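You operate a simulated robot arm through the tools that you are given. There is no shell and no other tool. Be economical: measure what you need, move in short steps, check, and stop when the job is done.

The job below is to be done with a simulated robot arm. You get a single attempt, and the scene is never put back.

JOB
Press the bearing that the job card names into the bracket.
Fine: start it in the bore, slide in, one stroke at MID until the green lamp, slide out again.

The check looks at the end state, three seconds after you hand in, the way a careful person would. Anything else that was tipped, shoved, dropped, spilled or broken makes it a failure.

ROBOT AND FRAMES
A 7-joint arm with a two-finger parallel gripper, fixed in place. Base frame: the origin is at the foot of the arm, x ahead of it, y to its left, z up; the work surface is at about z = 908. Units: mm, degrees, N and s.
With the tool pointing down near the work surface it reaches from about 240 to 680 mm from the base axis. Its first joint turns from -66.0 to 66.0 degrees. Payload 2.4 kg.
Tool frame: the origin (TCP) lies between the finger pads and is the grasp point; the fingertips stand 30 mm ahead of it; z points along the fingers, y is the line along which they close. Largest opening 94 mm; finger width 28, thickness 10; the body of the gripper, 50 by 96 mm, starts 55 mm behind the TCP.
Orientation is that of the tool frame in the base frame, as a unit quaternion [w, x, y, z]. With the fingers straight down and closing along the base's y, the tool's x points along the base's -x, its y along +y and its z along -z.

CONTROLS
- The arm moves only by the tool send_rows. Its argument "deltas" is a list that holds one entry, the list of rows, each a list of 7 numbers: the shift along the tool's x, y, z in mm, then the turn, a rotation vector about the tool's x, y, z in degrees, then the closure, from 0 (fully open) to 1 (shut). In form: [[[tx, ty, tz, rx, ry, rz, fingers], ...]]. A call has 1 to 12 rows; each row shifts and turns the commanded pose from where the row before left it, along the tool's axes as they then stand. Each row takes 0.2 s and may step no farther than 50 mm and 8.6 degrees from the row before; otherwise, or with a gripper value out of range, the whole call is refused. A pose out of reach is approached as far as the arm can. The call stops where the force on the tool passes 40 N (or 10 N more than at its start, if that is more) or the arm is blocked; 0.2 s more then pass. The fingers move at their own pace (about 153 mm/s each) and stop on an object; they squeeze with about 26 N. The grip force told is the motor's: it shows also when the fingers shut on nothing. Time passes only in rows, and 0.2 s behind the last, so rows that do not move let the fingers close. The reply holds the time, the measured pose of the TCP, the force on the tool along the base axes, the opening and the grip force, in the units named above and with some noise, and new pictures: "views" is both (left out), scene, wrist or none.
- Cameras (640 x 400 px; columns grow to the right, rows downward): "scene" is fixed at [28.1, 465.7, 1449.9]; the picture's right is [-0.85, -0.53, 0.00], its down [-0.27, 0.43, -0.86] and it looks along [0.46, -0.73, -0.51] (base axes); focal length 374 px, centre (320, 200). "wrist" rides on the gripper at [-37, 0, -58] in the tool frame; the picture's right is [0.00, -1.00, 0.00], its down [0.97, 0.00, -0.24] and it looks along [0.24, 0.00, 0.97] (tool axes); focal length 218 px, centre (320, 200).
- measure_at(camera, pixels): for up to 12 pixels [column, row] of the newest picture of that camera ("zoom" is the newest enlarged one), the place [x, y, z] in the base frame of the surface seen there, good to about 3 mm. The clock stands still meanwhile.
- inspect(camera, box): a new picture of the part [left, top, right, bottom] of that camera's present view, enlarged. The clock stands still meanwhile.
- finish_job(): hands the job in; it is judged then, once.

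Go step by step. Measure first, check grasps and placings, and put right what went wrong. The budget is 80 turns and 150 pictures, counting those below and the enlarged ones. Unless the task says otherwise, let go and move clear before handing in, and close with one line.

The tools are called by a JSON object that holds its "method" and its "body". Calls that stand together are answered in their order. send_rows: Moves the arm, as the interface text tells. Its arguments: {"type":"object","properties":{"deltas":{"type":"array"},"views":{"type":"string","enum":["both","scene","wrist","none"]}},"required":["deltas"]} The other tools are called the same way: measure_at (camera, pixels) gives the place of the surface under pixels of a picture; inspect (camera, box) takes an enlarged picture of a part of a camera's view; finish_job () hands the job in.

At the start:

```text
t: 0.0
ee_pos: [466.3, -13.6, 1171.1]
ee_rot: [0.0, 0.0, 1.0, 0.0]
ft_force: [-0.1, -0.6, 0.7]
gripper_width: 94.2
gripper_force: 0.2
```

scene: 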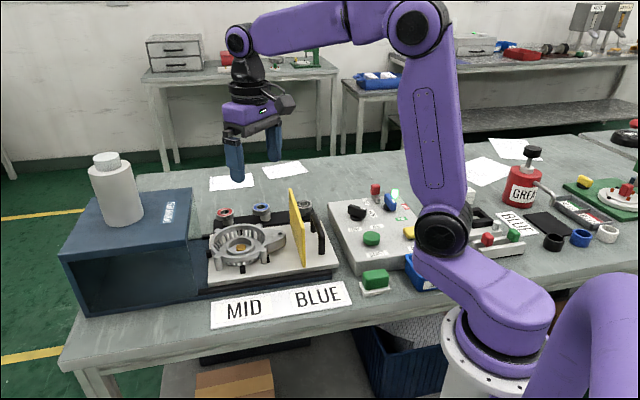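
wrist: 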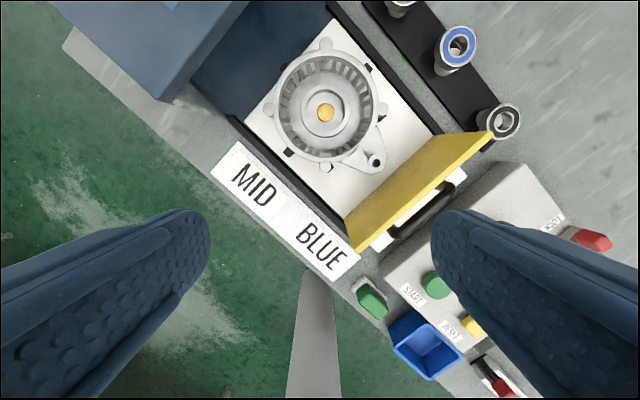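

The card near scene pixel (280,305) reads MID / BLUE; bearings sit at (225,212), (262,208), (305,207). I will enlarge the press and the panel first.

{"method": "inspect", "body": {"camera": "scene", "box": [180, 170, 360, 330]}}

{"method": "inspect", "body": {"camera": "scene", "box": [320, 170, 540, 300]}}

{"method": "inspect", "body": {"camera": "scene", "box": [460, 130, 640, 260]}}

{"method": "inspect", "body": {"camera": "wrist", "box": [200, 0, 560, 200]}}

{"method": "inspect", "body": {"camera": "wrist", "box": [320, 180, 640, 400]}}

{"method": "measure_at", "body": {"camera": "wrist", "pixels": [[326, 113], [450, 35], [460, 47], [505, 120], [400, 5], [327, 85], [282, 103], [373, 103], [420, 195], [490, 133], [437, 285], [370, 298]]}}

```text
2.50 times, centred on (270, 250) of scene
```

zoom: 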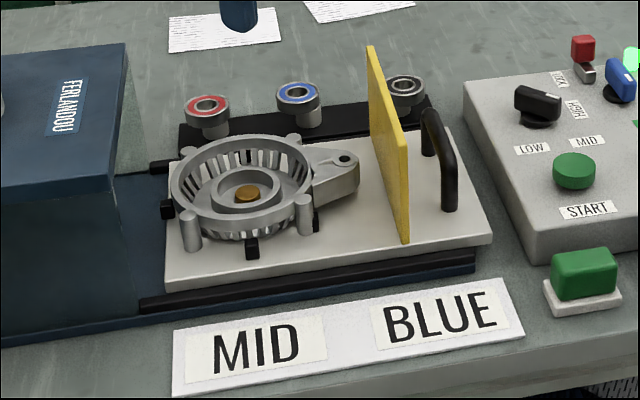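

```text
2.91 times, centred on (430, 235) of scene
```

zoom: 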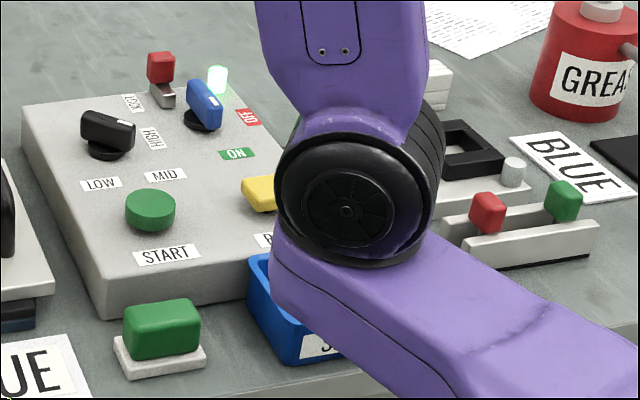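

```text
3.08 times, centred on (550, 195) of scene
```

zoom: 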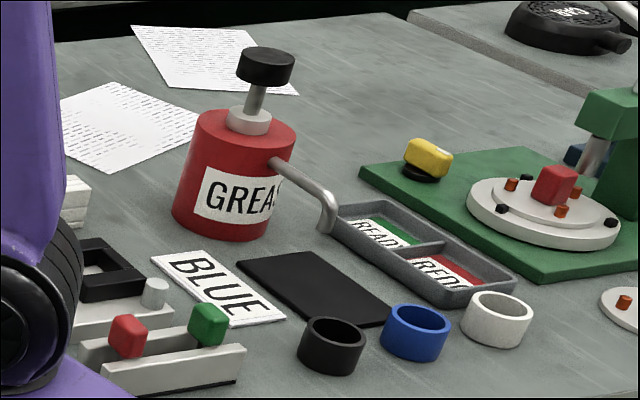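

```text
1.78 times, centred on (380, 100) of wrist
```

zoom: 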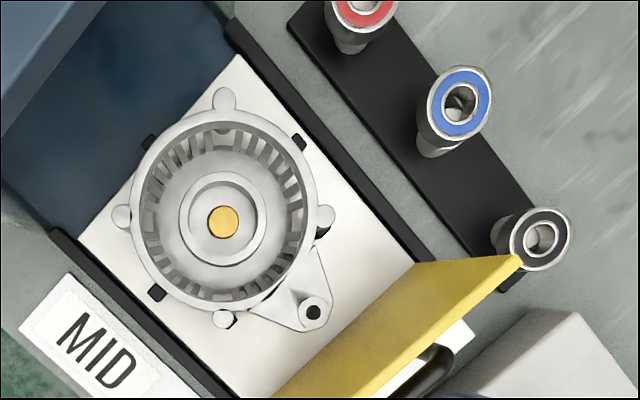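

```text
1.82 times, centred on (480, 290) of wrist
```

zoom: 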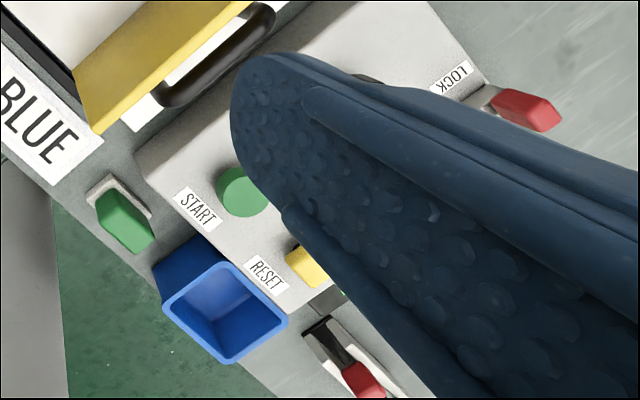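

```text
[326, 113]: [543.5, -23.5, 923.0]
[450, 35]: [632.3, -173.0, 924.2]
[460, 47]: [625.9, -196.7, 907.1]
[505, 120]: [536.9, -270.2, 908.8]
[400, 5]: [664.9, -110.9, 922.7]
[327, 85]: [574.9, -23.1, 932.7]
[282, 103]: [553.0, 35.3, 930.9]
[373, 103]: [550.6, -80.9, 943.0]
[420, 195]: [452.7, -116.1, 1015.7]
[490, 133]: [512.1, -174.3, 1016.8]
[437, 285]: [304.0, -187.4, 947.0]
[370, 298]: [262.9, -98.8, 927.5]
```

The wanted bearing is blue and the force MID. The arm's elbow hides part of the panel, so I move the wrist camera over the panel, staying high.

{"method": "send_rows", "body": {"deltas": [[[27, -34, -6, 0, 0, 0, 0], [27, -34, -6, 0, 0, 0, 0], [27, -34, -6, 0, 0, 0, 0], [27, -34, -6, 0, 0, 0, 0], [0, -34, -6, 0, 0, 0, 0], [0, 0, 0, 0, 0, 0, 0]]]}}

```text
t: 1.4
ee_pos: [357.5, -181.9, 1201.3]
ee_rot: [0.0, 0.0, 1.0, 0.001]
ft_force: [-0.5, -0.2, 0.4]
gripper_width: 94.2
gripper_force: 0.0
```

scene: 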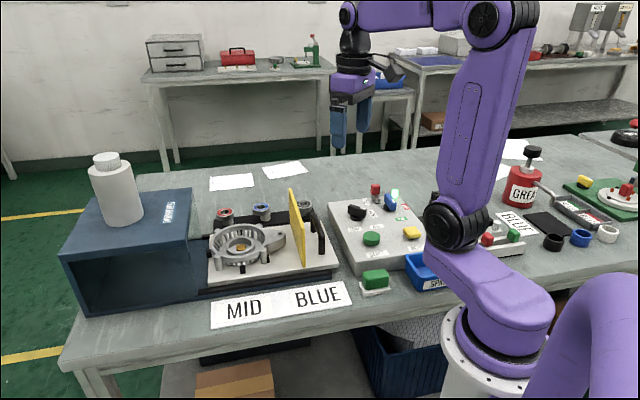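
wrist: 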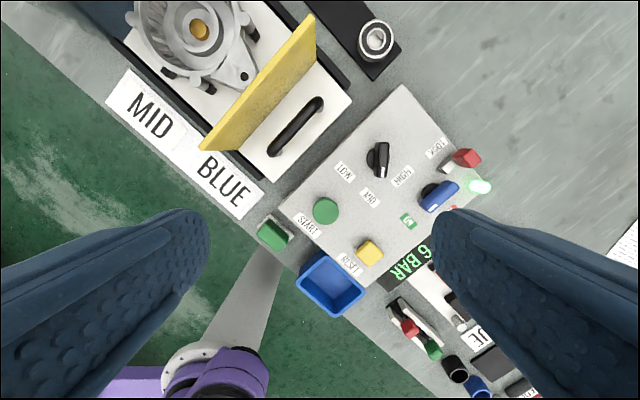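

{"method": "inspect", "body": {"camera": "wrist", "box": [250, 80, 510, 320]}}

{"method": "inspect", "body": {"camera": "scene", "box": [320, 170, 460, 300]}}

{"method": "measure_at", "body": {"camera": "wrist", "pixels": [[403, 85], [280, 206], [349, 262], [325, 210], [369, 252], [383, 160], [376, 148], [465, 158], [480, 186], [295, 125], [320, 100], [270, 153]]}}

{"method": "measure_at", "body": {"camera": "wrist", "pixels": [[440, 195], [275, 180], [349, 98], [374, 41], [400, 45], [310, 20], [204, 148], [316, 53], [245, 74], [274, 228], [335, 290], [112, 92]]}}

```text
1.67 times, centred on (380, 200) of wrist
```

zoom: 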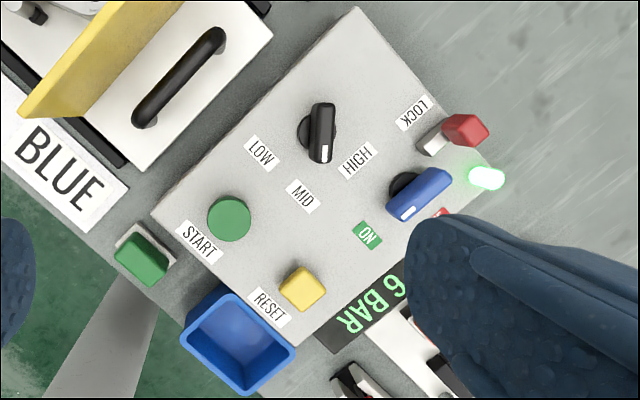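

```text
3.08 times, centred on (390, 235) of scene
```

zoom: 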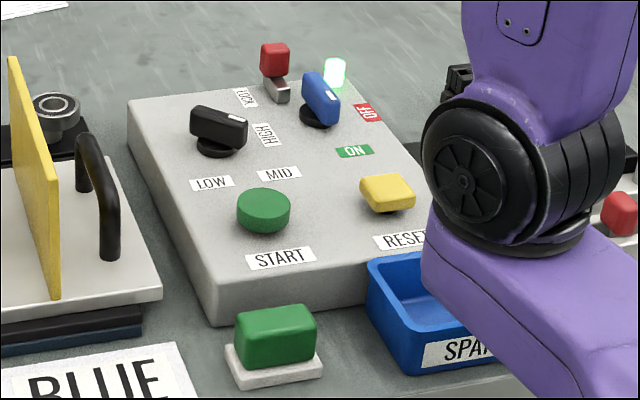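

```text
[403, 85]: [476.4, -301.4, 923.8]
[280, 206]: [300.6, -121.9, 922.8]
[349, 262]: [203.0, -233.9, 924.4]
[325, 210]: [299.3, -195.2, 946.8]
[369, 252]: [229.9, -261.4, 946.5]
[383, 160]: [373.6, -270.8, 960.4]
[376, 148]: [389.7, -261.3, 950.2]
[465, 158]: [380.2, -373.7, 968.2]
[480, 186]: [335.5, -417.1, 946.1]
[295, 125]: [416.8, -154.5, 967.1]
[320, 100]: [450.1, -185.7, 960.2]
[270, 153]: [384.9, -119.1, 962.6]
```

```text
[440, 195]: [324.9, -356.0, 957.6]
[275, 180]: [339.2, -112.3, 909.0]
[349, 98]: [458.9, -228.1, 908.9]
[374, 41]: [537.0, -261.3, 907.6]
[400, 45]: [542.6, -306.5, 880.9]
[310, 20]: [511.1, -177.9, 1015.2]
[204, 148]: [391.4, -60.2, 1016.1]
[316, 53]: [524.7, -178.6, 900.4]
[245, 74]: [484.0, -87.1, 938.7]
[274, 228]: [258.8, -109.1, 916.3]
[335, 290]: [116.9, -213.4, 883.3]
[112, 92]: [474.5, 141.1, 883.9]
```

The knob's pointer, near zoom pixel (322,155), seems to sit between MID and HIGH. A red LOCK lever is close by. I go nearer for a clear look.

{"method": "send_rows", "body": {"deltas": [[[12, -30, 20, 0, 0, 0, 0], [12, -30, 20, 0, 0, 0, 0], [12, -30, 20, 0, 0, 0, 0], [12, -30, 20, 0, 0, 0, 0], [0, 0, 0, 0, 0, 0, 0]]]}}

{"method": "inspect", "body": {"camera": "wrist", "box": [200, 40, 440, 210]}}

{"method": "inspect", "body": {"camera": "scene", "box": [330, 170, 430, 260]}}

```text
t: 2.6
ee_pos: [308.2, -303.9, 1121.7]
ee_rot: [0.001, -0.001, 1.0, 0.0]
ft_force: [0.5, 0.3, -0.3]
gripper_width: 94.2
gripper_force: 0.0
```

scene: 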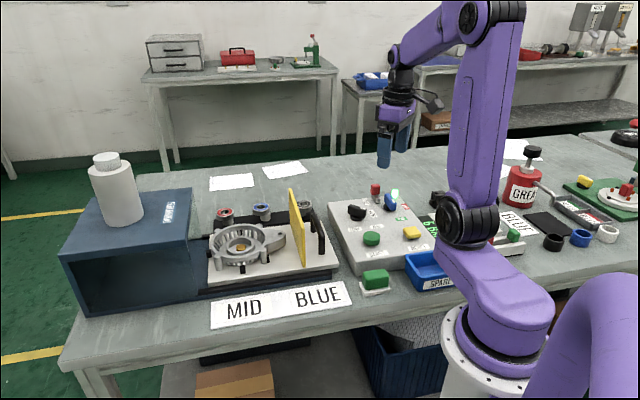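
wrist: 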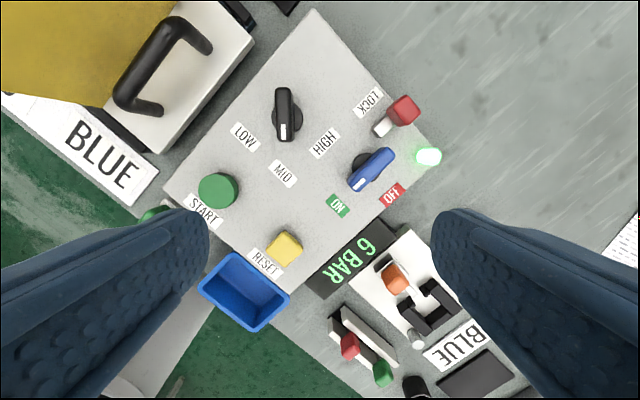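

```text
2.35 times, centred on (320, 125) of wrist
```

zoom: 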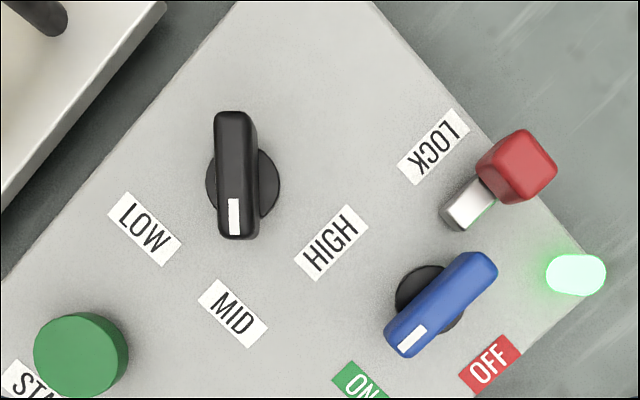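

```text
4.44 times, centred on (380, 215) of scene
```

zoom: 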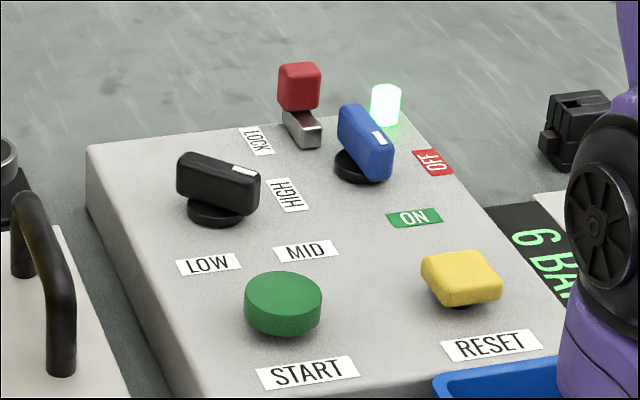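

The 6 BAR display and lit lamp (428,156) show the air is on, and the blue selector points at ON. I measure the black knob's top edge and the labels to be sure about MID.

{"method": "measure_at", "body": {"camera": "wrist", "pixels": [[282, 90], [285, 137], [284, 112], [245, 137], [282, 173], [323, 142], [300, 120], [370, 170], [404, 110], [383, 127], [218, 190], [283, 248]]}}

{"method": "measure_at", "body": {"camera": "zoom", "pixels": [[184, 157], [254, 170], [190, 152], [250, 165], [215, 220], [208, 265], [305, 252], [288, 195], [300, 85], [305, 125], [257, 140], [385, 105]]}}

{"method": "inspect", "body": {"camera": "scene", "box": [340, 250, 460, 310]}}

```text
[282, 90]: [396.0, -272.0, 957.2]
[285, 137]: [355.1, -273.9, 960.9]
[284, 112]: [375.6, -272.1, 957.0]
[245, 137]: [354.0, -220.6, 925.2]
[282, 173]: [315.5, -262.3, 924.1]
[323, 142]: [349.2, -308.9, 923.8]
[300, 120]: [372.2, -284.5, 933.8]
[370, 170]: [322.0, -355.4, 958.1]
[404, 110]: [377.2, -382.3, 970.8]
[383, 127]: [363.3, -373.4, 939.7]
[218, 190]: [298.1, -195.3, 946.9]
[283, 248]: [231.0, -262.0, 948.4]
```

```text
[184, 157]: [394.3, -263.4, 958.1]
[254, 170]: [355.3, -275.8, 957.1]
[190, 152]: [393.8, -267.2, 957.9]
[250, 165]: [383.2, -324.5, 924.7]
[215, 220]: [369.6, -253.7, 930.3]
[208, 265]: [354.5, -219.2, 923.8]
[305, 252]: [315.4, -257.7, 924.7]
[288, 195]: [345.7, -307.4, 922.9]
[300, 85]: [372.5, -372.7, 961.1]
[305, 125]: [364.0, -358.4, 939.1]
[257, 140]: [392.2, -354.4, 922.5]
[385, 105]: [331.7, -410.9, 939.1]
```

```text
5.33 times, centred on (400, 280) of scene
```

zoom: 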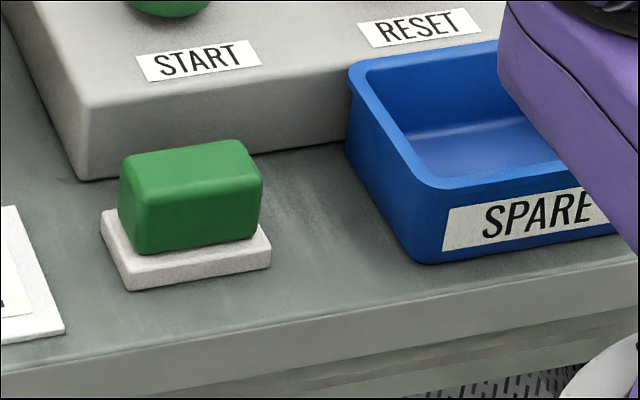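

The knob points along base -x, which is the MID direction. So it is already set, with the air on. Next I measure the blue bearing and the bracket bore from the scene camera.

{"method": "inspect", "body": {"camera": "scene", "box": [200, 180, 320, 280]}}

{"method": "measure_at", "body": {"camera": "scene", "pixels": [[256, 208], [267, 208], [262, 211], [262, 205], [262, 218], [240, 248], [230, 247], [250, 244], [240, 252], [299, 239], [288, 239], [273, 222]]}}

```text
4.00 times, centred on (260, 230) of scene
```

zoom: 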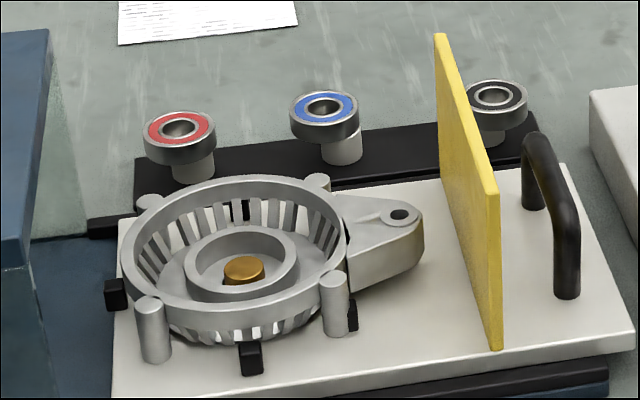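

```text
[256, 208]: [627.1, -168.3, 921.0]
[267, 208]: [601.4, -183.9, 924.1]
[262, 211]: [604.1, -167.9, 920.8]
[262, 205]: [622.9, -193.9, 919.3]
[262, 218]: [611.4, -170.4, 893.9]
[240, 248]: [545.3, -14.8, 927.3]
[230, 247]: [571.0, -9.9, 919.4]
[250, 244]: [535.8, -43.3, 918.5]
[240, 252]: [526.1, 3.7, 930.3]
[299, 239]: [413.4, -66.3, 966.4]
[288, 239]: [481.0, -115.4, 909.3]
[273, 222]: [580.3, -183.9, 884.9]
```

The blue bearing stands on a peg, centre about (614,-179), top z≈922. I travel high to it, turning the tool so the fingers close across the rack.

{"method": "send_rows", "body": {"deltas": [[[-40, 16, 0, 0, 0, 0, 0], [-40, 16, 0, 0, 0, 0, 0], [-40, 16, 0, 0, 0, 0, 0], [-40, 16, 0, 0, 0, 0, 0], [-40, 16, 0, 0, 0, 0, 0], [-40, 16, 0, 0, 0, 0, 0], [-40, 19, 0, 0, 0, -2.5, 0.15], [0, 0, 0, 0, 0, -8.5, 0.15], [0, 0, 0, 0, 0, -8.5, 0.15], [0, 0, 0, 0, 0, -8.5, 0.15], [0, 0, 0, 0, 0, -8.5, 0.15], [0, 0, 0, 0, 0, -8.5, 0.15]]]}}

{"method": "measure_at", "body": {"camera": "scene", "pixels": [[150, 225], [185, 200], [192, 230], [70, 250], [110, 215], [105, 165]]}}

```text
t: 5.2
ee_pos: [588.5, -187.3, 1121.7]
ee_rot: [0.0, -0.385, 0.923, 0.0]
ft_force: [-0.3, 0.0, 0.3]
gripper_width: 79.8
gripper_force: 0.1
```

scene: 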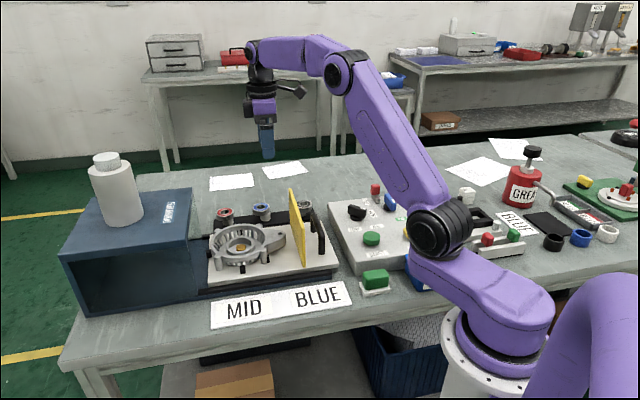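
wrist: 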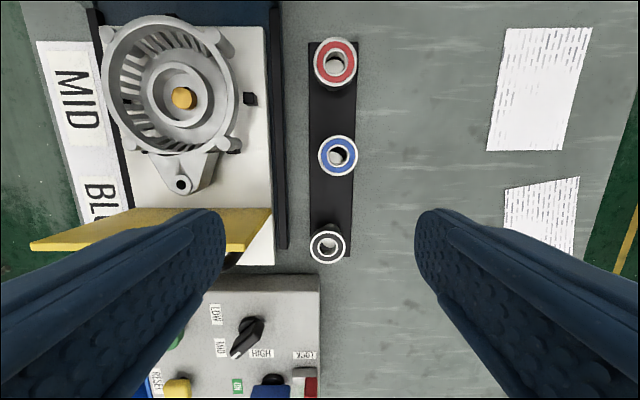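

```text
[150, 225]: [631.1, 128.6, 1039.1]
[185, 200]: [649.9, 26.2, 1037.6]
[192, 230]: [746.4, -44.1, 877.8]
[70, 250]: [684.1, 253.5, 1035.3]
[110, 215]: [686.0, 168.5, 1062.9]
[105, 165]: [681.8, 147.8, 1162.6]
```

The view is aligned with the rack, and the blue bearing is at (338,156). I measure it and the bore rim now.

{"method": "measure_at", "body": {"camera": "wrist", "pixels": [[326, 150], [349, 150], [338, 140], [338, 169], [320, 155], [356, 155], [183, 97], [150, 90], [222, 90], [183, 60], [110, 75], [230, 80]]}}

{"method": "inspect", "body": {"camera": "wrist", "box": [80, 0, 380, 200]}}

```text
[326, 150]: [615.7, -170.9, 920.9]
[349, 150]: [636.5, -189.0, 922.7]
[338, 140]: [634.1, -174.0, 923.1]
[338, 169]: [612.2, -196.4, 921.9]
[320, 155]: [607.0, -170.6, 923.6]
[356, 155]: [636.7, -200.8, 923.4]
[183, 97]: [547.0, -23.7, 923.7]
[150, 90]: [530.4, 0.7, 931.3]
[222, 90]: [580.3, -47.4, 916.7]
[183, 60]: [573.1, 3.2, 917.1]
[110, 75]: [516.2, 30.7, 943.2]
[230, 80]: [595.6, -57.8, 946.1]
```

```text
2.00 times, centred on (230, 100) of wrist
```

zoom: 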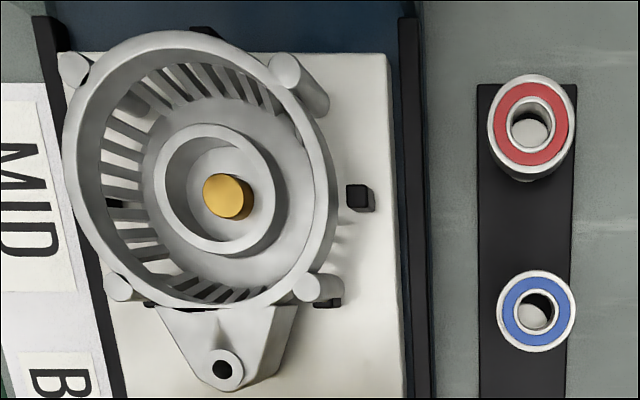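

Something gold sits in the middle of the boss at (183,97). Before I pick the bearing, I look at the bore from close above.

{"method": "send_rows", "body": {"deltas": [[[-24.7, 36, 5, 0, 0, 0, 0.15], [-24.7, 36, 5, 0, 0, 0, 0.15], [-24.7, 36, 15, 0, 0, 0, 0.15], [-24.7, 36, 15, 0, 0, 0, 0.15], [0, 0, 0, 0, 0, 0, 0.15]]], "views": "wrist"}}

{"method": "inspect", "body": {"camera": "wrist", "box": [220, 80, 420, 280]}}

```text
t: 6.4
ee_pos: [557.6, -17.7, 1080.7]
ee_rot: [0.0, -0.383, 0.924, 0.0]
ft_force: [0.1, 0.1, -0.3]
gripper_width: 79.9
gripper_force: 0.0
```

wrist: 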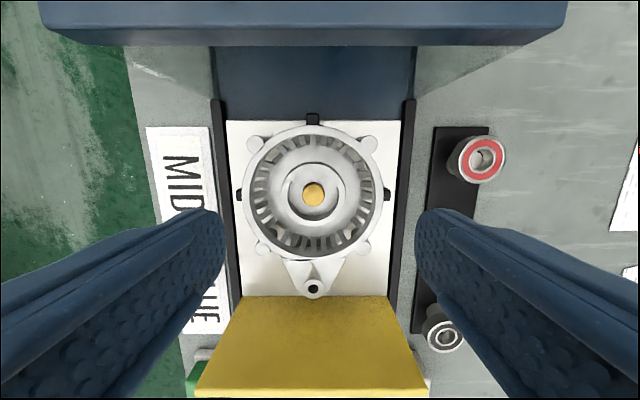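

```text
2.00 times, centred on (320, 180) of wrist
```

zoom: 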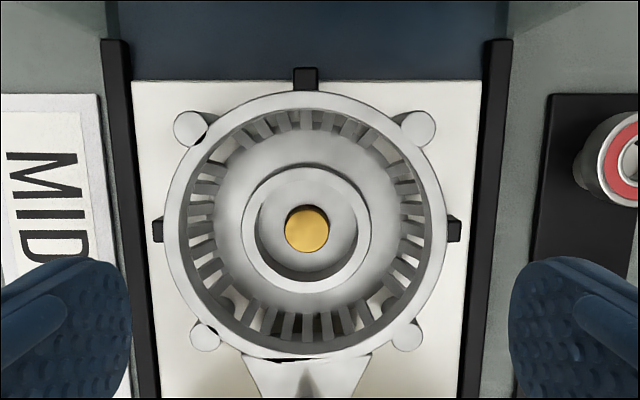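

The gold piece looks like a pilot pin of about 21 mm, concentric in a bore of about 48 mm. I measure the boss rim all round to get its centre.

{"method": "measure_at", "body": {"camera": "zoom", "pixels": [[249, 229], [366, 229], [307, 173], [307, 286], [288, 229], [326, 229], [307, 210], [307, 248], [270, 229], [176, 229], [438, 229], [307, 100]]}}

{"method": "measure_at", "body": {"camera": "wrist", "pixels": [[150, 20], [450, 20], [313, 70], [212, 100], [408, 100], [313, 118], [230, 260], [300, 30]]}}

```text
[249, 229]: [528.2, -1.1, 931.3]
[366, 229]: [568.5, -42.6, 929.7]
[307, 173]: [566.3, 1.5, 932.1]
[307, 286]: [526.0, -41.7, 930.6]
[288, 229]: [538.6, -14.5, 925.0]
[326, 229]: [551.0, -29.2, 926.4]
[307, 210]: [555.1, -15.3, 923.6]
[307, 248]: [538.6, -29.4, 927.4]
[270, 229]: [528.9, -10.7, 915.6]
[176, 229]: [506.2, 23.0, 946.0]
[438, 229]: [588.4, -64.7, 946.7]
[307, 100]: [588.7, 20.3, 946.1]
```

```text
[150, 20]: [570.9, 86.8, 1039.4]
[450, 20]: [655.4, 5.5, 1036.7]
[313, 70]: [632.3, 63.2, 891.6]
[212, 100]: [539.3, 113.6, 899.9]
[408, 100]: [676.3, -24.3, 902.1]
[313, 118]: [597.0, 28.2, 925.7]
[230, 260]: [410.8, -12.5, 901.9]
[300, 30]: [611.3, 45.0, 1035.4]
```

The bore centre is (547.3,-21.0), rim z 931, floor 916, pin top 925. Now I go back over the blue bearing and refine its position from nearer.

{"method": "send_rows", "body": {"deltas": [[[18, -41, 10, 0, 0, 0, 0.15], [18, -41, 15, 0, 0, 0, 0.15], [18, -41, 15, 0, 0, 0, 0.15], [18, -41, 15, 0, 0, 0, 0.15], [0, 0, 0, 0, 0, 0, 0.15]]], "views": "wrist"}}

{"method": "inspect", "body": {"camera": "wrist", "box": [220, 120, 420, 320]}}

```text
t: 7.6
ee_pos: [621.4, -184.5, 1026.8]
ee_rot: [0.0, -0.383, 0.924, 0.0]
ft_force: [-0.4, -0.8, 0.1]
gripper_width: 80.1
gripper_force: 0.2
```

wrist: 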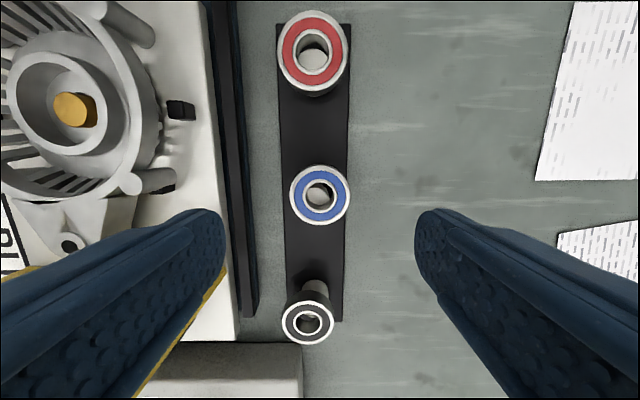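

```text
2.00 times, centred on (320, 220) of wrist
```

zoom: 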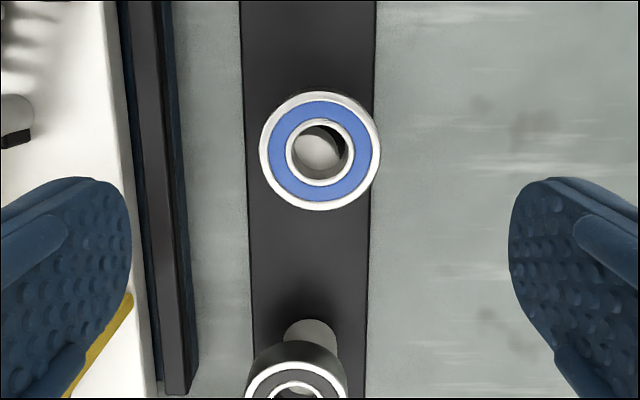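

The blue bearing is now exactly under the TCP (pixel (320,195)), OD about 47 mm. I go down so that only the fingertips overlap its upper half.

{"method": "send_rows", "body": {"deltas": [[[0, 0, 30, 0, 0, 0, 0.15], [0, 0, 30, 0, 0, 0, 0.15], [0, 0, 15, 0, 0, 0, 0.15], [0, 0, 7, 0, 0, 0, 0.15], [0, 0, 0, 0, 0, 0, 0.15]]]}}

{"method": "inspect", "body": {"camera": "scene", "box": [210, 160, 320, 240]}}

```text
t: 8.8
ee_pos: [621.4, -183.0, 943.5]
ee_rot: [0.0, -0.383, 0.924, 0.001]
ft_force: [-0.4, -0.4, 0.2]
gripper_width: 79.7
gripper_force: 0.1
```

scene: 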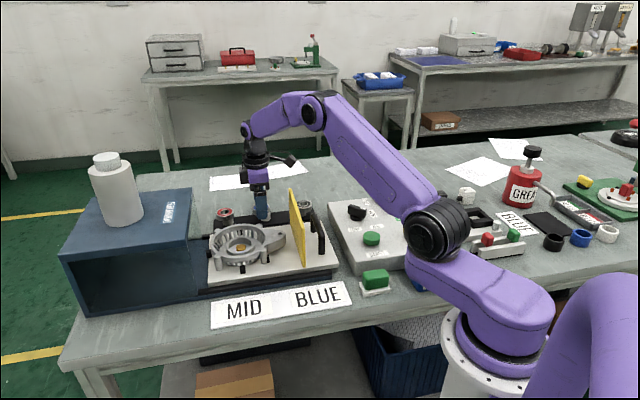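
wrist: 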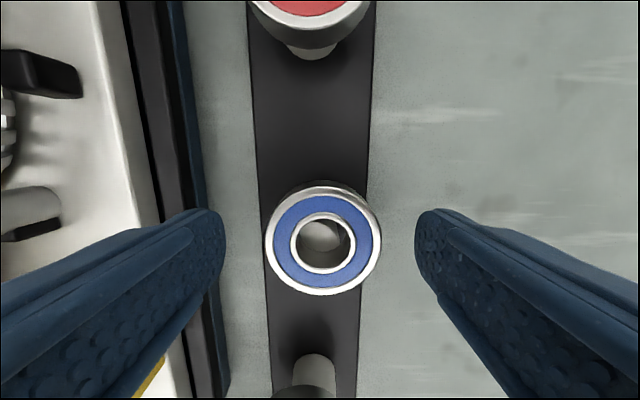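

```text
5.00 times, centred on (265, 200) of scene
```

zoom: 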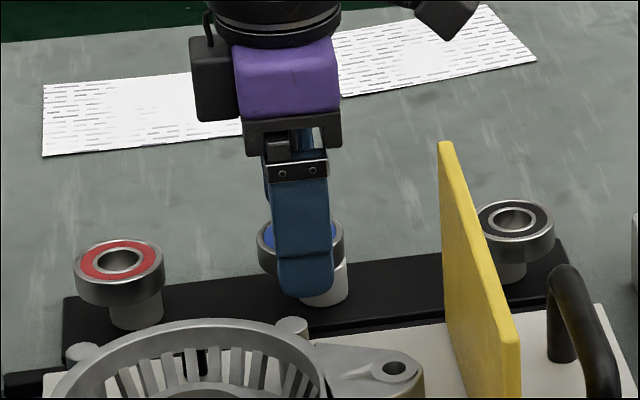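

The tips are at z≈913.5, beside the bearing's upper part, and it is off by only about 1 mm. I nudge and close.

{"method": "send_rows", "body": {"deltas": [[[-1, -1.2, -1, 0, 0, 0, 0.15], [0, 0, 0, 0, 0, 0, 0.4], [0, 0, 0, 0, 0, 0, 0.7], [0, 0, 0, 0, 0, 0, 0.7], [0, 0, 0, 0, 0, 0, 0.7]]]}}

{"method": "inspect", "body": {"camera": "scene", "box": [210, 160, 320, 240]}}

```text
t: 10.0
ee_pos: [623.8, -183.6, 945.6]
ee_rot: [-0.001, -0.383, 0.924, 0.0]
ft_force: [0.3, -0.1, -0.2]
gripper_width: 45.8
gripper_force: 25.6
```

scene: 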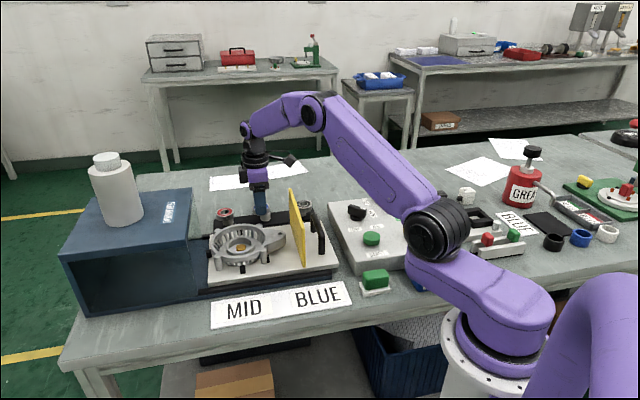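
wrist: 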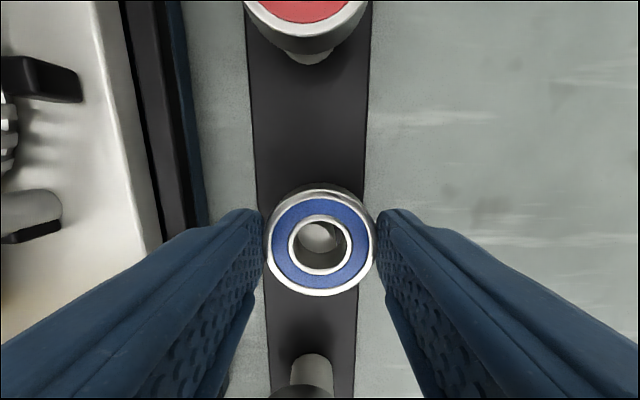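

```text
5.00 times, centred on (265, 200) of scene
```

zoom: 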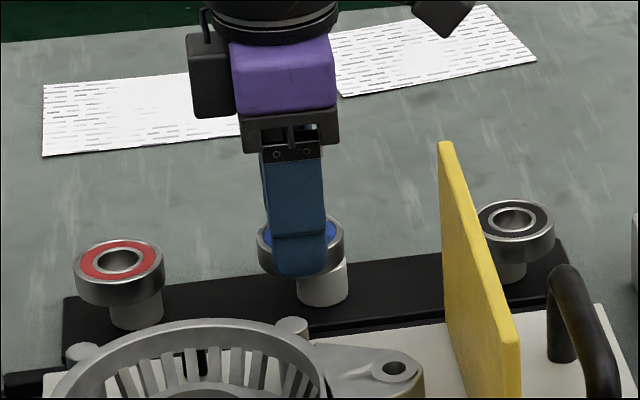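

The grip holds at 45.8 mm with 25.6 N. I lift straight up and check that the bearing comes along level.

{"method": "send_rows", "body": {"deltas": [[[0, 0, -10, 0, 0, 0, 0.7], [0, 0, -25, 0, 0, 0, 0.7], [0, 0, -30, 0, 0, 0, 0.7], [0, 0, -20, 0, 0, 0, 0.7], [0, 0, 0, 0, 0, 0, 0.7]]]}}

{"method": "inspect", "body": {"camera": "scene", "box": [210, 130, 320, 220]}}

{"method": "inspect", "body": {"camera": "wrist", "box": [240, 160, 400, 320]}}

```text
t: 11.2
ee_pos: [622.6, -182.6, 1030.7]
ee_rot: [0.0, -0.383, 0.924, 0.0]
ft_force: [-0.1, 0.3, -1.5]
gripper_width: 45.3
gripper_force: 26.0
```

scene: 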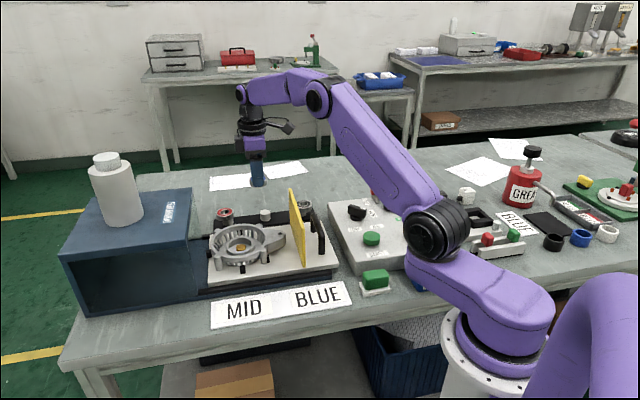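
wrist: 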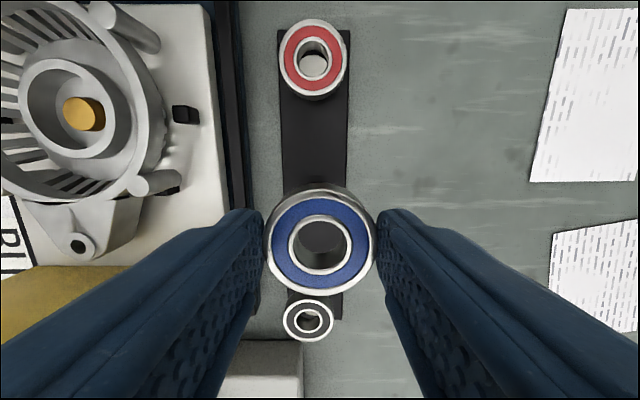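

```text
4.44 times, centred on (265, 175) of scene
```

zoom: 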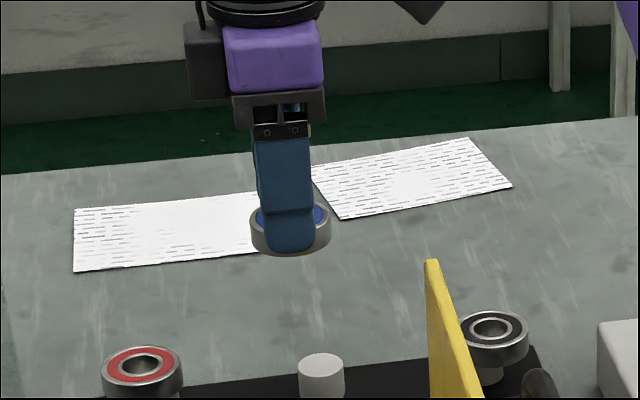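

```text
2.50 times, centred on (320, 240) of wrist
```

zoom: 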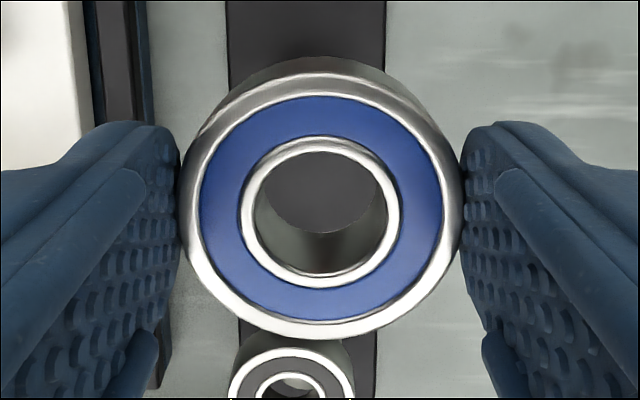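

The bearing is held level. I carry it over the bore at the same height and check how it lines up.

{"method": "send_rows", "body": {"deltas": [[[-12.4, 33.5, 0, 0, 0, 0, 0.7], [-12.4, 33.5, 0, 0, 0, 0, 0.7], [-12.4, 33.5, 0, 0, 0, 0, 0.7], [-12.4, 33.5, 0, 0, 0, 0, 0.7], [-12.4, 33.5, 0, 0, 0, 0, 0.7], [0, 0, 15, 0, 0, 0, 0.7], [0, 0, 15, 0, 0, 0, 0.7], [0, 0, 0, 0, 0, 0, 0.7]]]}}

{"method": "inspect", "body": {"camera": "wrist", "box": [220, 120, 420, 320]}}

{"method": "inspect", "body": {"camera": "scene", "box": [180, 180, 300, 280]}}

```text
t: 13.0
ee_pos: [548.6, -21.1, 1000.5]
ee_rot: [0.0, -0.383, 0.924, 0.0]
ft_force: [-0.3, 1.0, -0.9]
gripper_width: 45.9
gripper_force: 25.6
```

scene: 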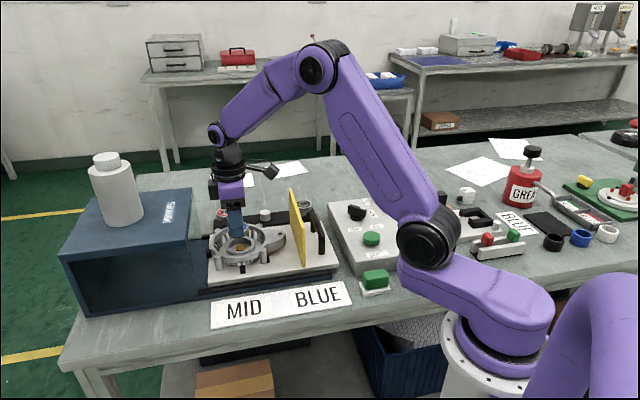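
wrist: 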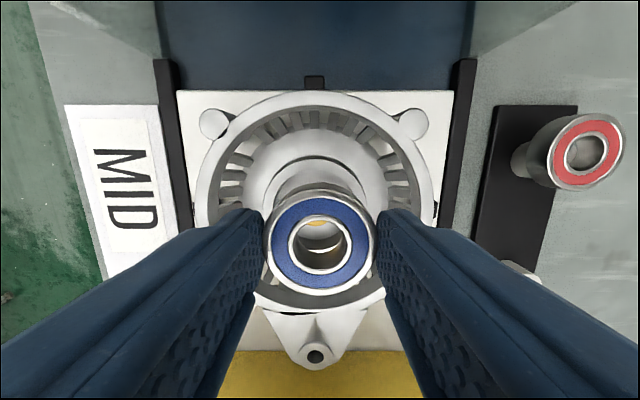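

```text
2.00 times, centred on (320, 220) of wrist
```

zoom: 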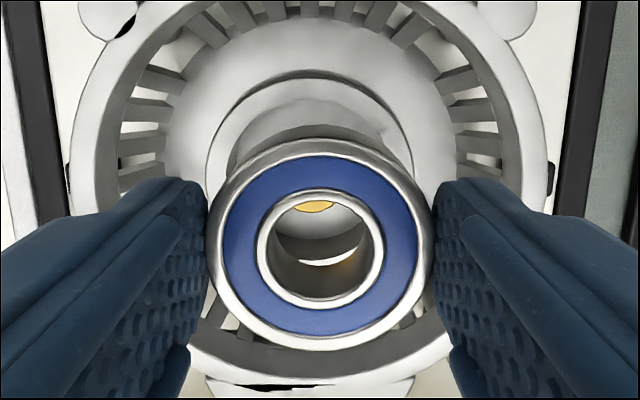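

```text
4.00 times, centred on (240, 230) of scene
```

zoom: 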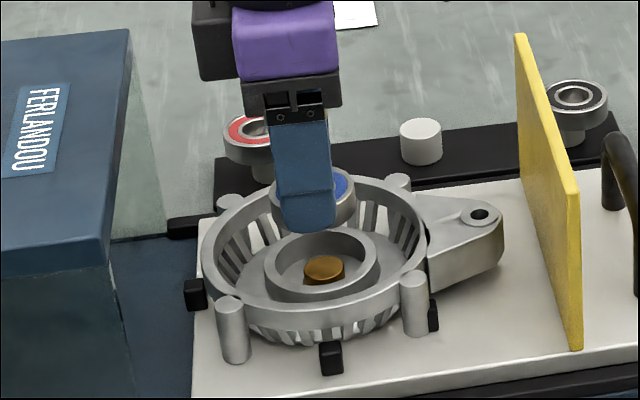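

The boss centre appears at zoom column 309 against the bearing's 320, so about 2–3 mm toward tool +y. I correct by that, go down to just above the rim and compare again.

{"method": "send_rows", "body": {"deltas": [[[0, 2.3, 10, 0, 0, 0, 0.7], [0, 0, 15, 0, 0, 0, 0.7], [0, 0, 2, 0, 0, 0, 0.7], [0, 0, 0, 0, 0, 0, 0.7]]]}}

{"method": "inspect", "body": {"camera": "wrist", "box": [240, 140, 400, 300]}}

{"method": "inspect", "body": {"camera": "scene", "box": [200, 200, 280, 270]}}

```text
t: 14.0
ee_pos: [547.2, -18.8, 972.9]
ee_rot: [0.0, -0.383, 0.924, 0.0]
ft_force: [0.1, -0.9, -0.7]
gripper_width: 45.8
gripper_force: 25.8
```

scene: 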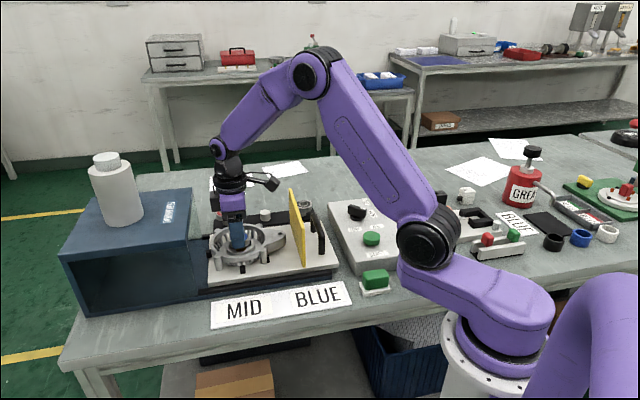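
wrist: 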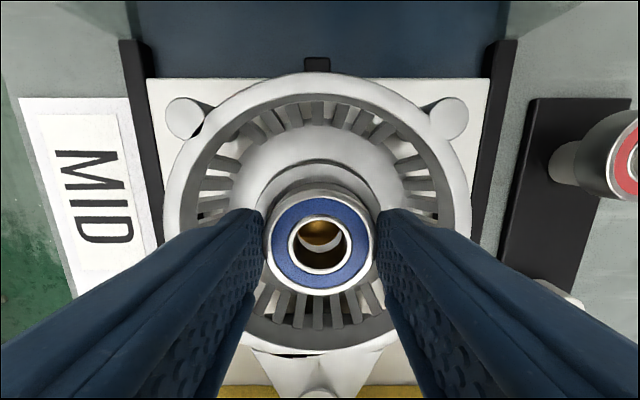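

```text
2.50 times, centred on (320, 220) of wrist
```

zoom: 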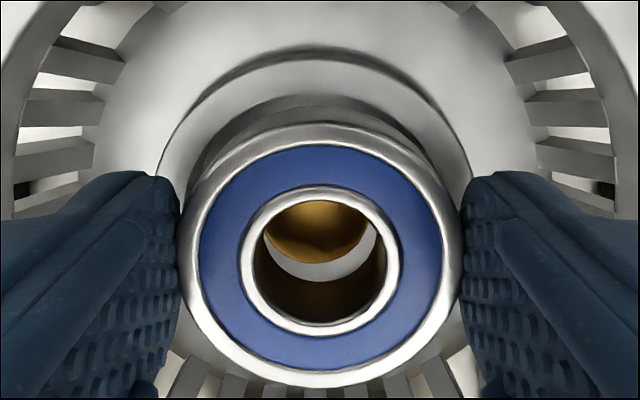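

```text
5.71 times, centred on (240, 235) of scene
```

zoom: 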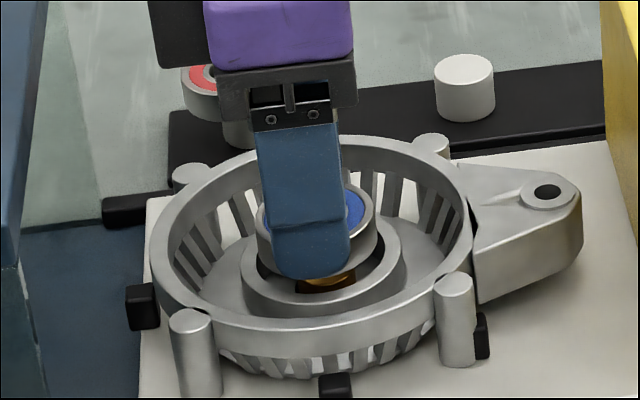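

The boss is still about 1 mm toward tool +y, and the bearing sits about 1 mm too far along tool +x. I correct both and ease down onto the rim.

{"method": "send_rows", "body": {"deltas": [[[-0.8, 1.0, 0, 0, 0, 0, 0.7], [0, 0, 3, 0, 0, 0, 0.7], [0, 0, 2, 0, 0, 0, 0.7], [0, 0, 1, 0, 0, 0, 0.7], [0, 0, 0, 0, 0, 0, 0.7]]], "views": "wrist"}}

{"method": "inspect", "body": {"camera": "scene", "box": [200, 200, 280, 270]}}

{"method": "inspect", "body": {"camera": "wrist", "box": [240, 140, 400, 300]}}

```text
t: 15.2
ee_pos: [546.6, -17.9, 967.1]
ee_rot: [0.0, -0.383, 0.924, 0.0]
ft_force: [0.1, -0.1, -1.0]
gripper_width: 45.7
gripper_force: 26.6
```

wrist: 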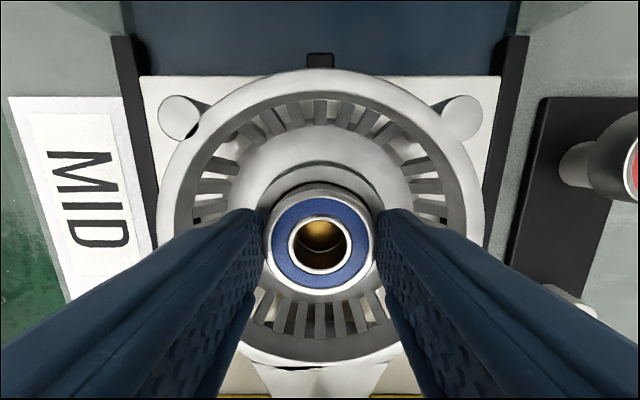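

```text
5.71 times, centred on (240, 235) of scene
```

zoom: 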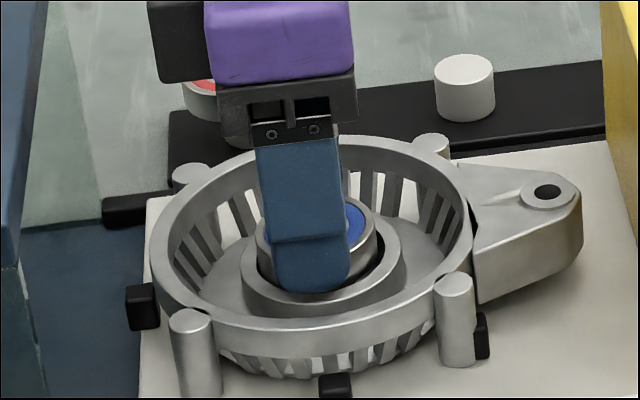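

```text
2.50 times, centred on (320, 220) of wrist
```

zoom: 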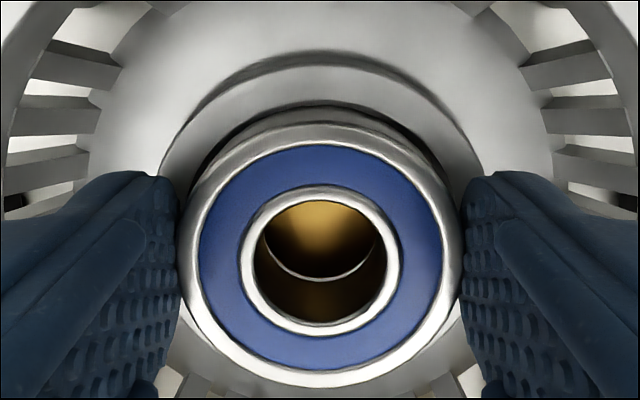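

The bearing is centred left to right and has made no contact yet. I go down in 1 mm rows, watching the force.

{"method": "send_rows", "body": {"deltas": [[[0, 0, 1, 0, 0, 0, 0.7], [0, 0, 1, 0, 0, 0, 0.7], [0, 0, 1, 0, 0, 0, 0.7], [0, 0, 0, 0, 0, 0, 0.7]]], "views": "none"}}

{"method": "inspect", "body": {"camera": "scene", "box": [200, 200, 280, 270]}}

{"method": "inspect", "body": {"camera": "wrist", "box": [240, 140, 400, 300]}}

```text
t: 16.2
ee_pos: [547.2, -19.6, 964.8]
ee_rot: [0.0, -0.382, 0.924, -0.001]
ft_force: [0.3, -0.1, -0.6]
gripper_width: 45.9
gripper_force: 25.9
```

```text
5.71 times, centred on (240, 235) of scene
```

zoom: 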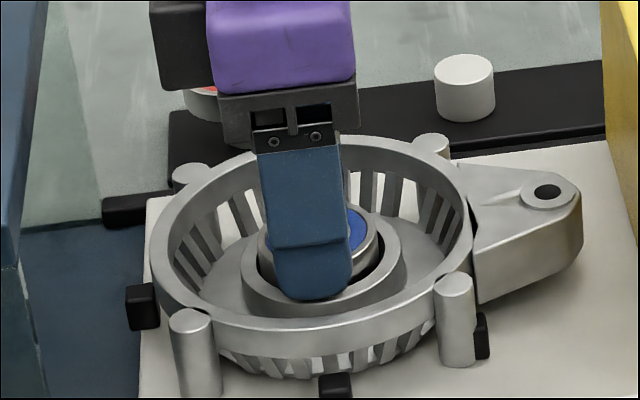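

```text
2.50 times, centred on (320, 220) of wrist
```

zoom: 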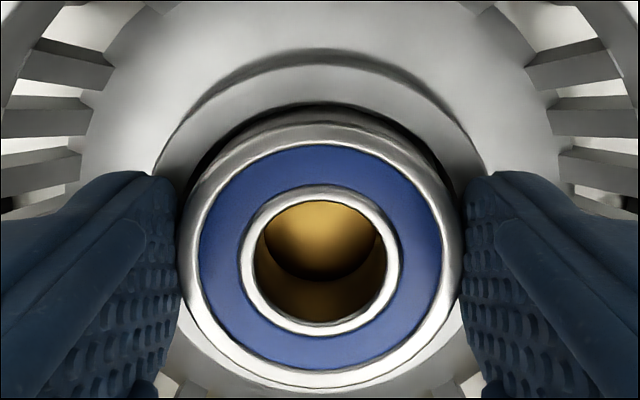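

Still free at z 964.8, and the bearing seems to be entering the bore without touching. I continue in 1 mm rows.

{"method": "send_rows", "body": {"deltas": [[[0, 0, 1, 0, 0, 0, 0.7], [0, 0, 1, 0, 0, 0, 0.7], [0, 0, 1, 0, 0, 0, 0.7], [0, 0, 0, 0, 0, 0, 0.7]]], "views": "none"}}

{"method": "inspect", "body": {"camera": "scene", "box": [200, 200, 280, 270]}}

{"method": "inspect", "body": {"camera": "wrist", "box": [240, 140, 400, 300]}}

```text
t: 17.2
ee_pos: [547.1, -18.0, 963.3]
ee_rot: [0.001, -0.383, 0.924, -0.001]
ft_force: [-3.4, -0.3, 11.5]
gripper_width: 45.8
gripper_force: 26.1
```

```text
5.71 times, centred on (240, 235) of scene
```

zoom: 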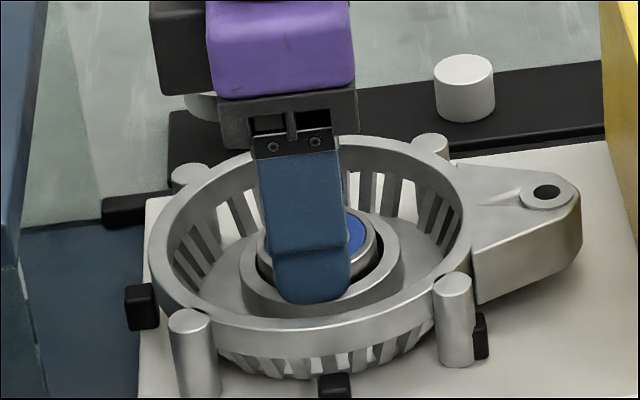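

```text
2.50 times, centred on (320, 220) of wrist
```

zoom: 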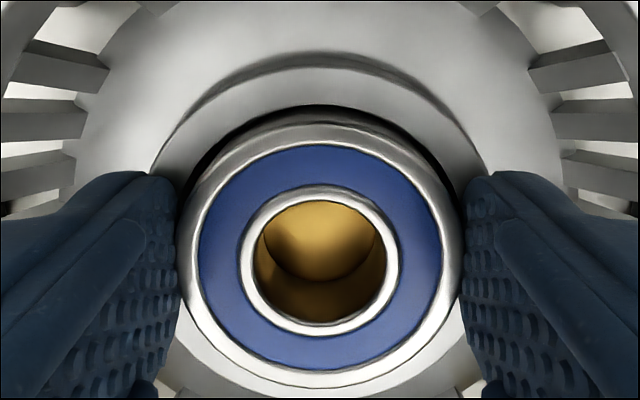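

There is contact at 11.5 N, with a side force toward base -x. That means the bore centre lies a little that way (tool +x, +y). I lift slightly, shift, and press again lightly.

{"method": "send_rows", "body": {"deltas": [[[0, 0, -2, 0, 0, 0, 0.7], [0.7, 0.6, 0, 0, 0, 0, 0.7], [0, 0, 1, 0, 0, 0, 0.7], [0, 0, 1, 0, 0, 0, 0.7], [0, 0, 0, 0, 0, 0, 0.7]]], "views": "none"}}

{"method": "inspect", "body": {"camera": "scene", "box": [200, 200, 280, 270]}}

{"method": "inspect", "body": {"camera": "wrist", "box": [240, 140, 400, 300]}}

```text
t: 18.4
ee_pos: [546.2, -19.5, 961.9]
ee_rot: [0.001, -0.383, 0.924, -0.001]
ft_force: [-1.9, -0.4, 9.6]
gripper_width: 45.7
gripper_force: 25.6
```

```text
5.71 times, centred on (240, 235) of scene
```

zoom: 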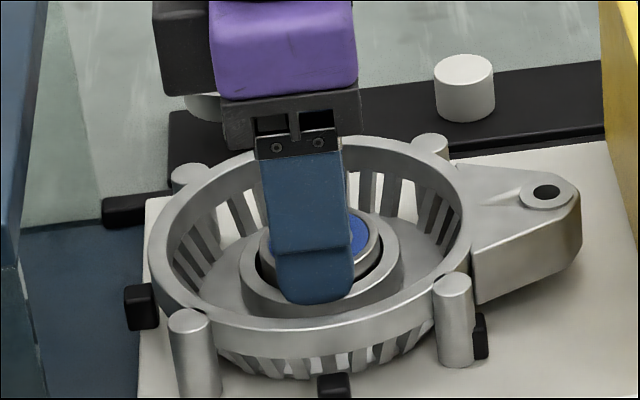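

```text
2.50 times, centred on (320, 220) of wrist
```

zoom: 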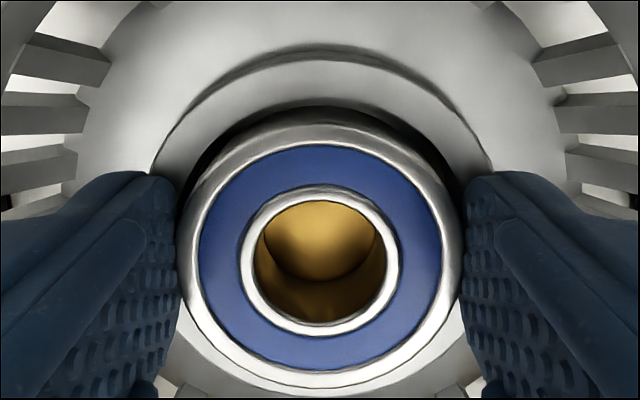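

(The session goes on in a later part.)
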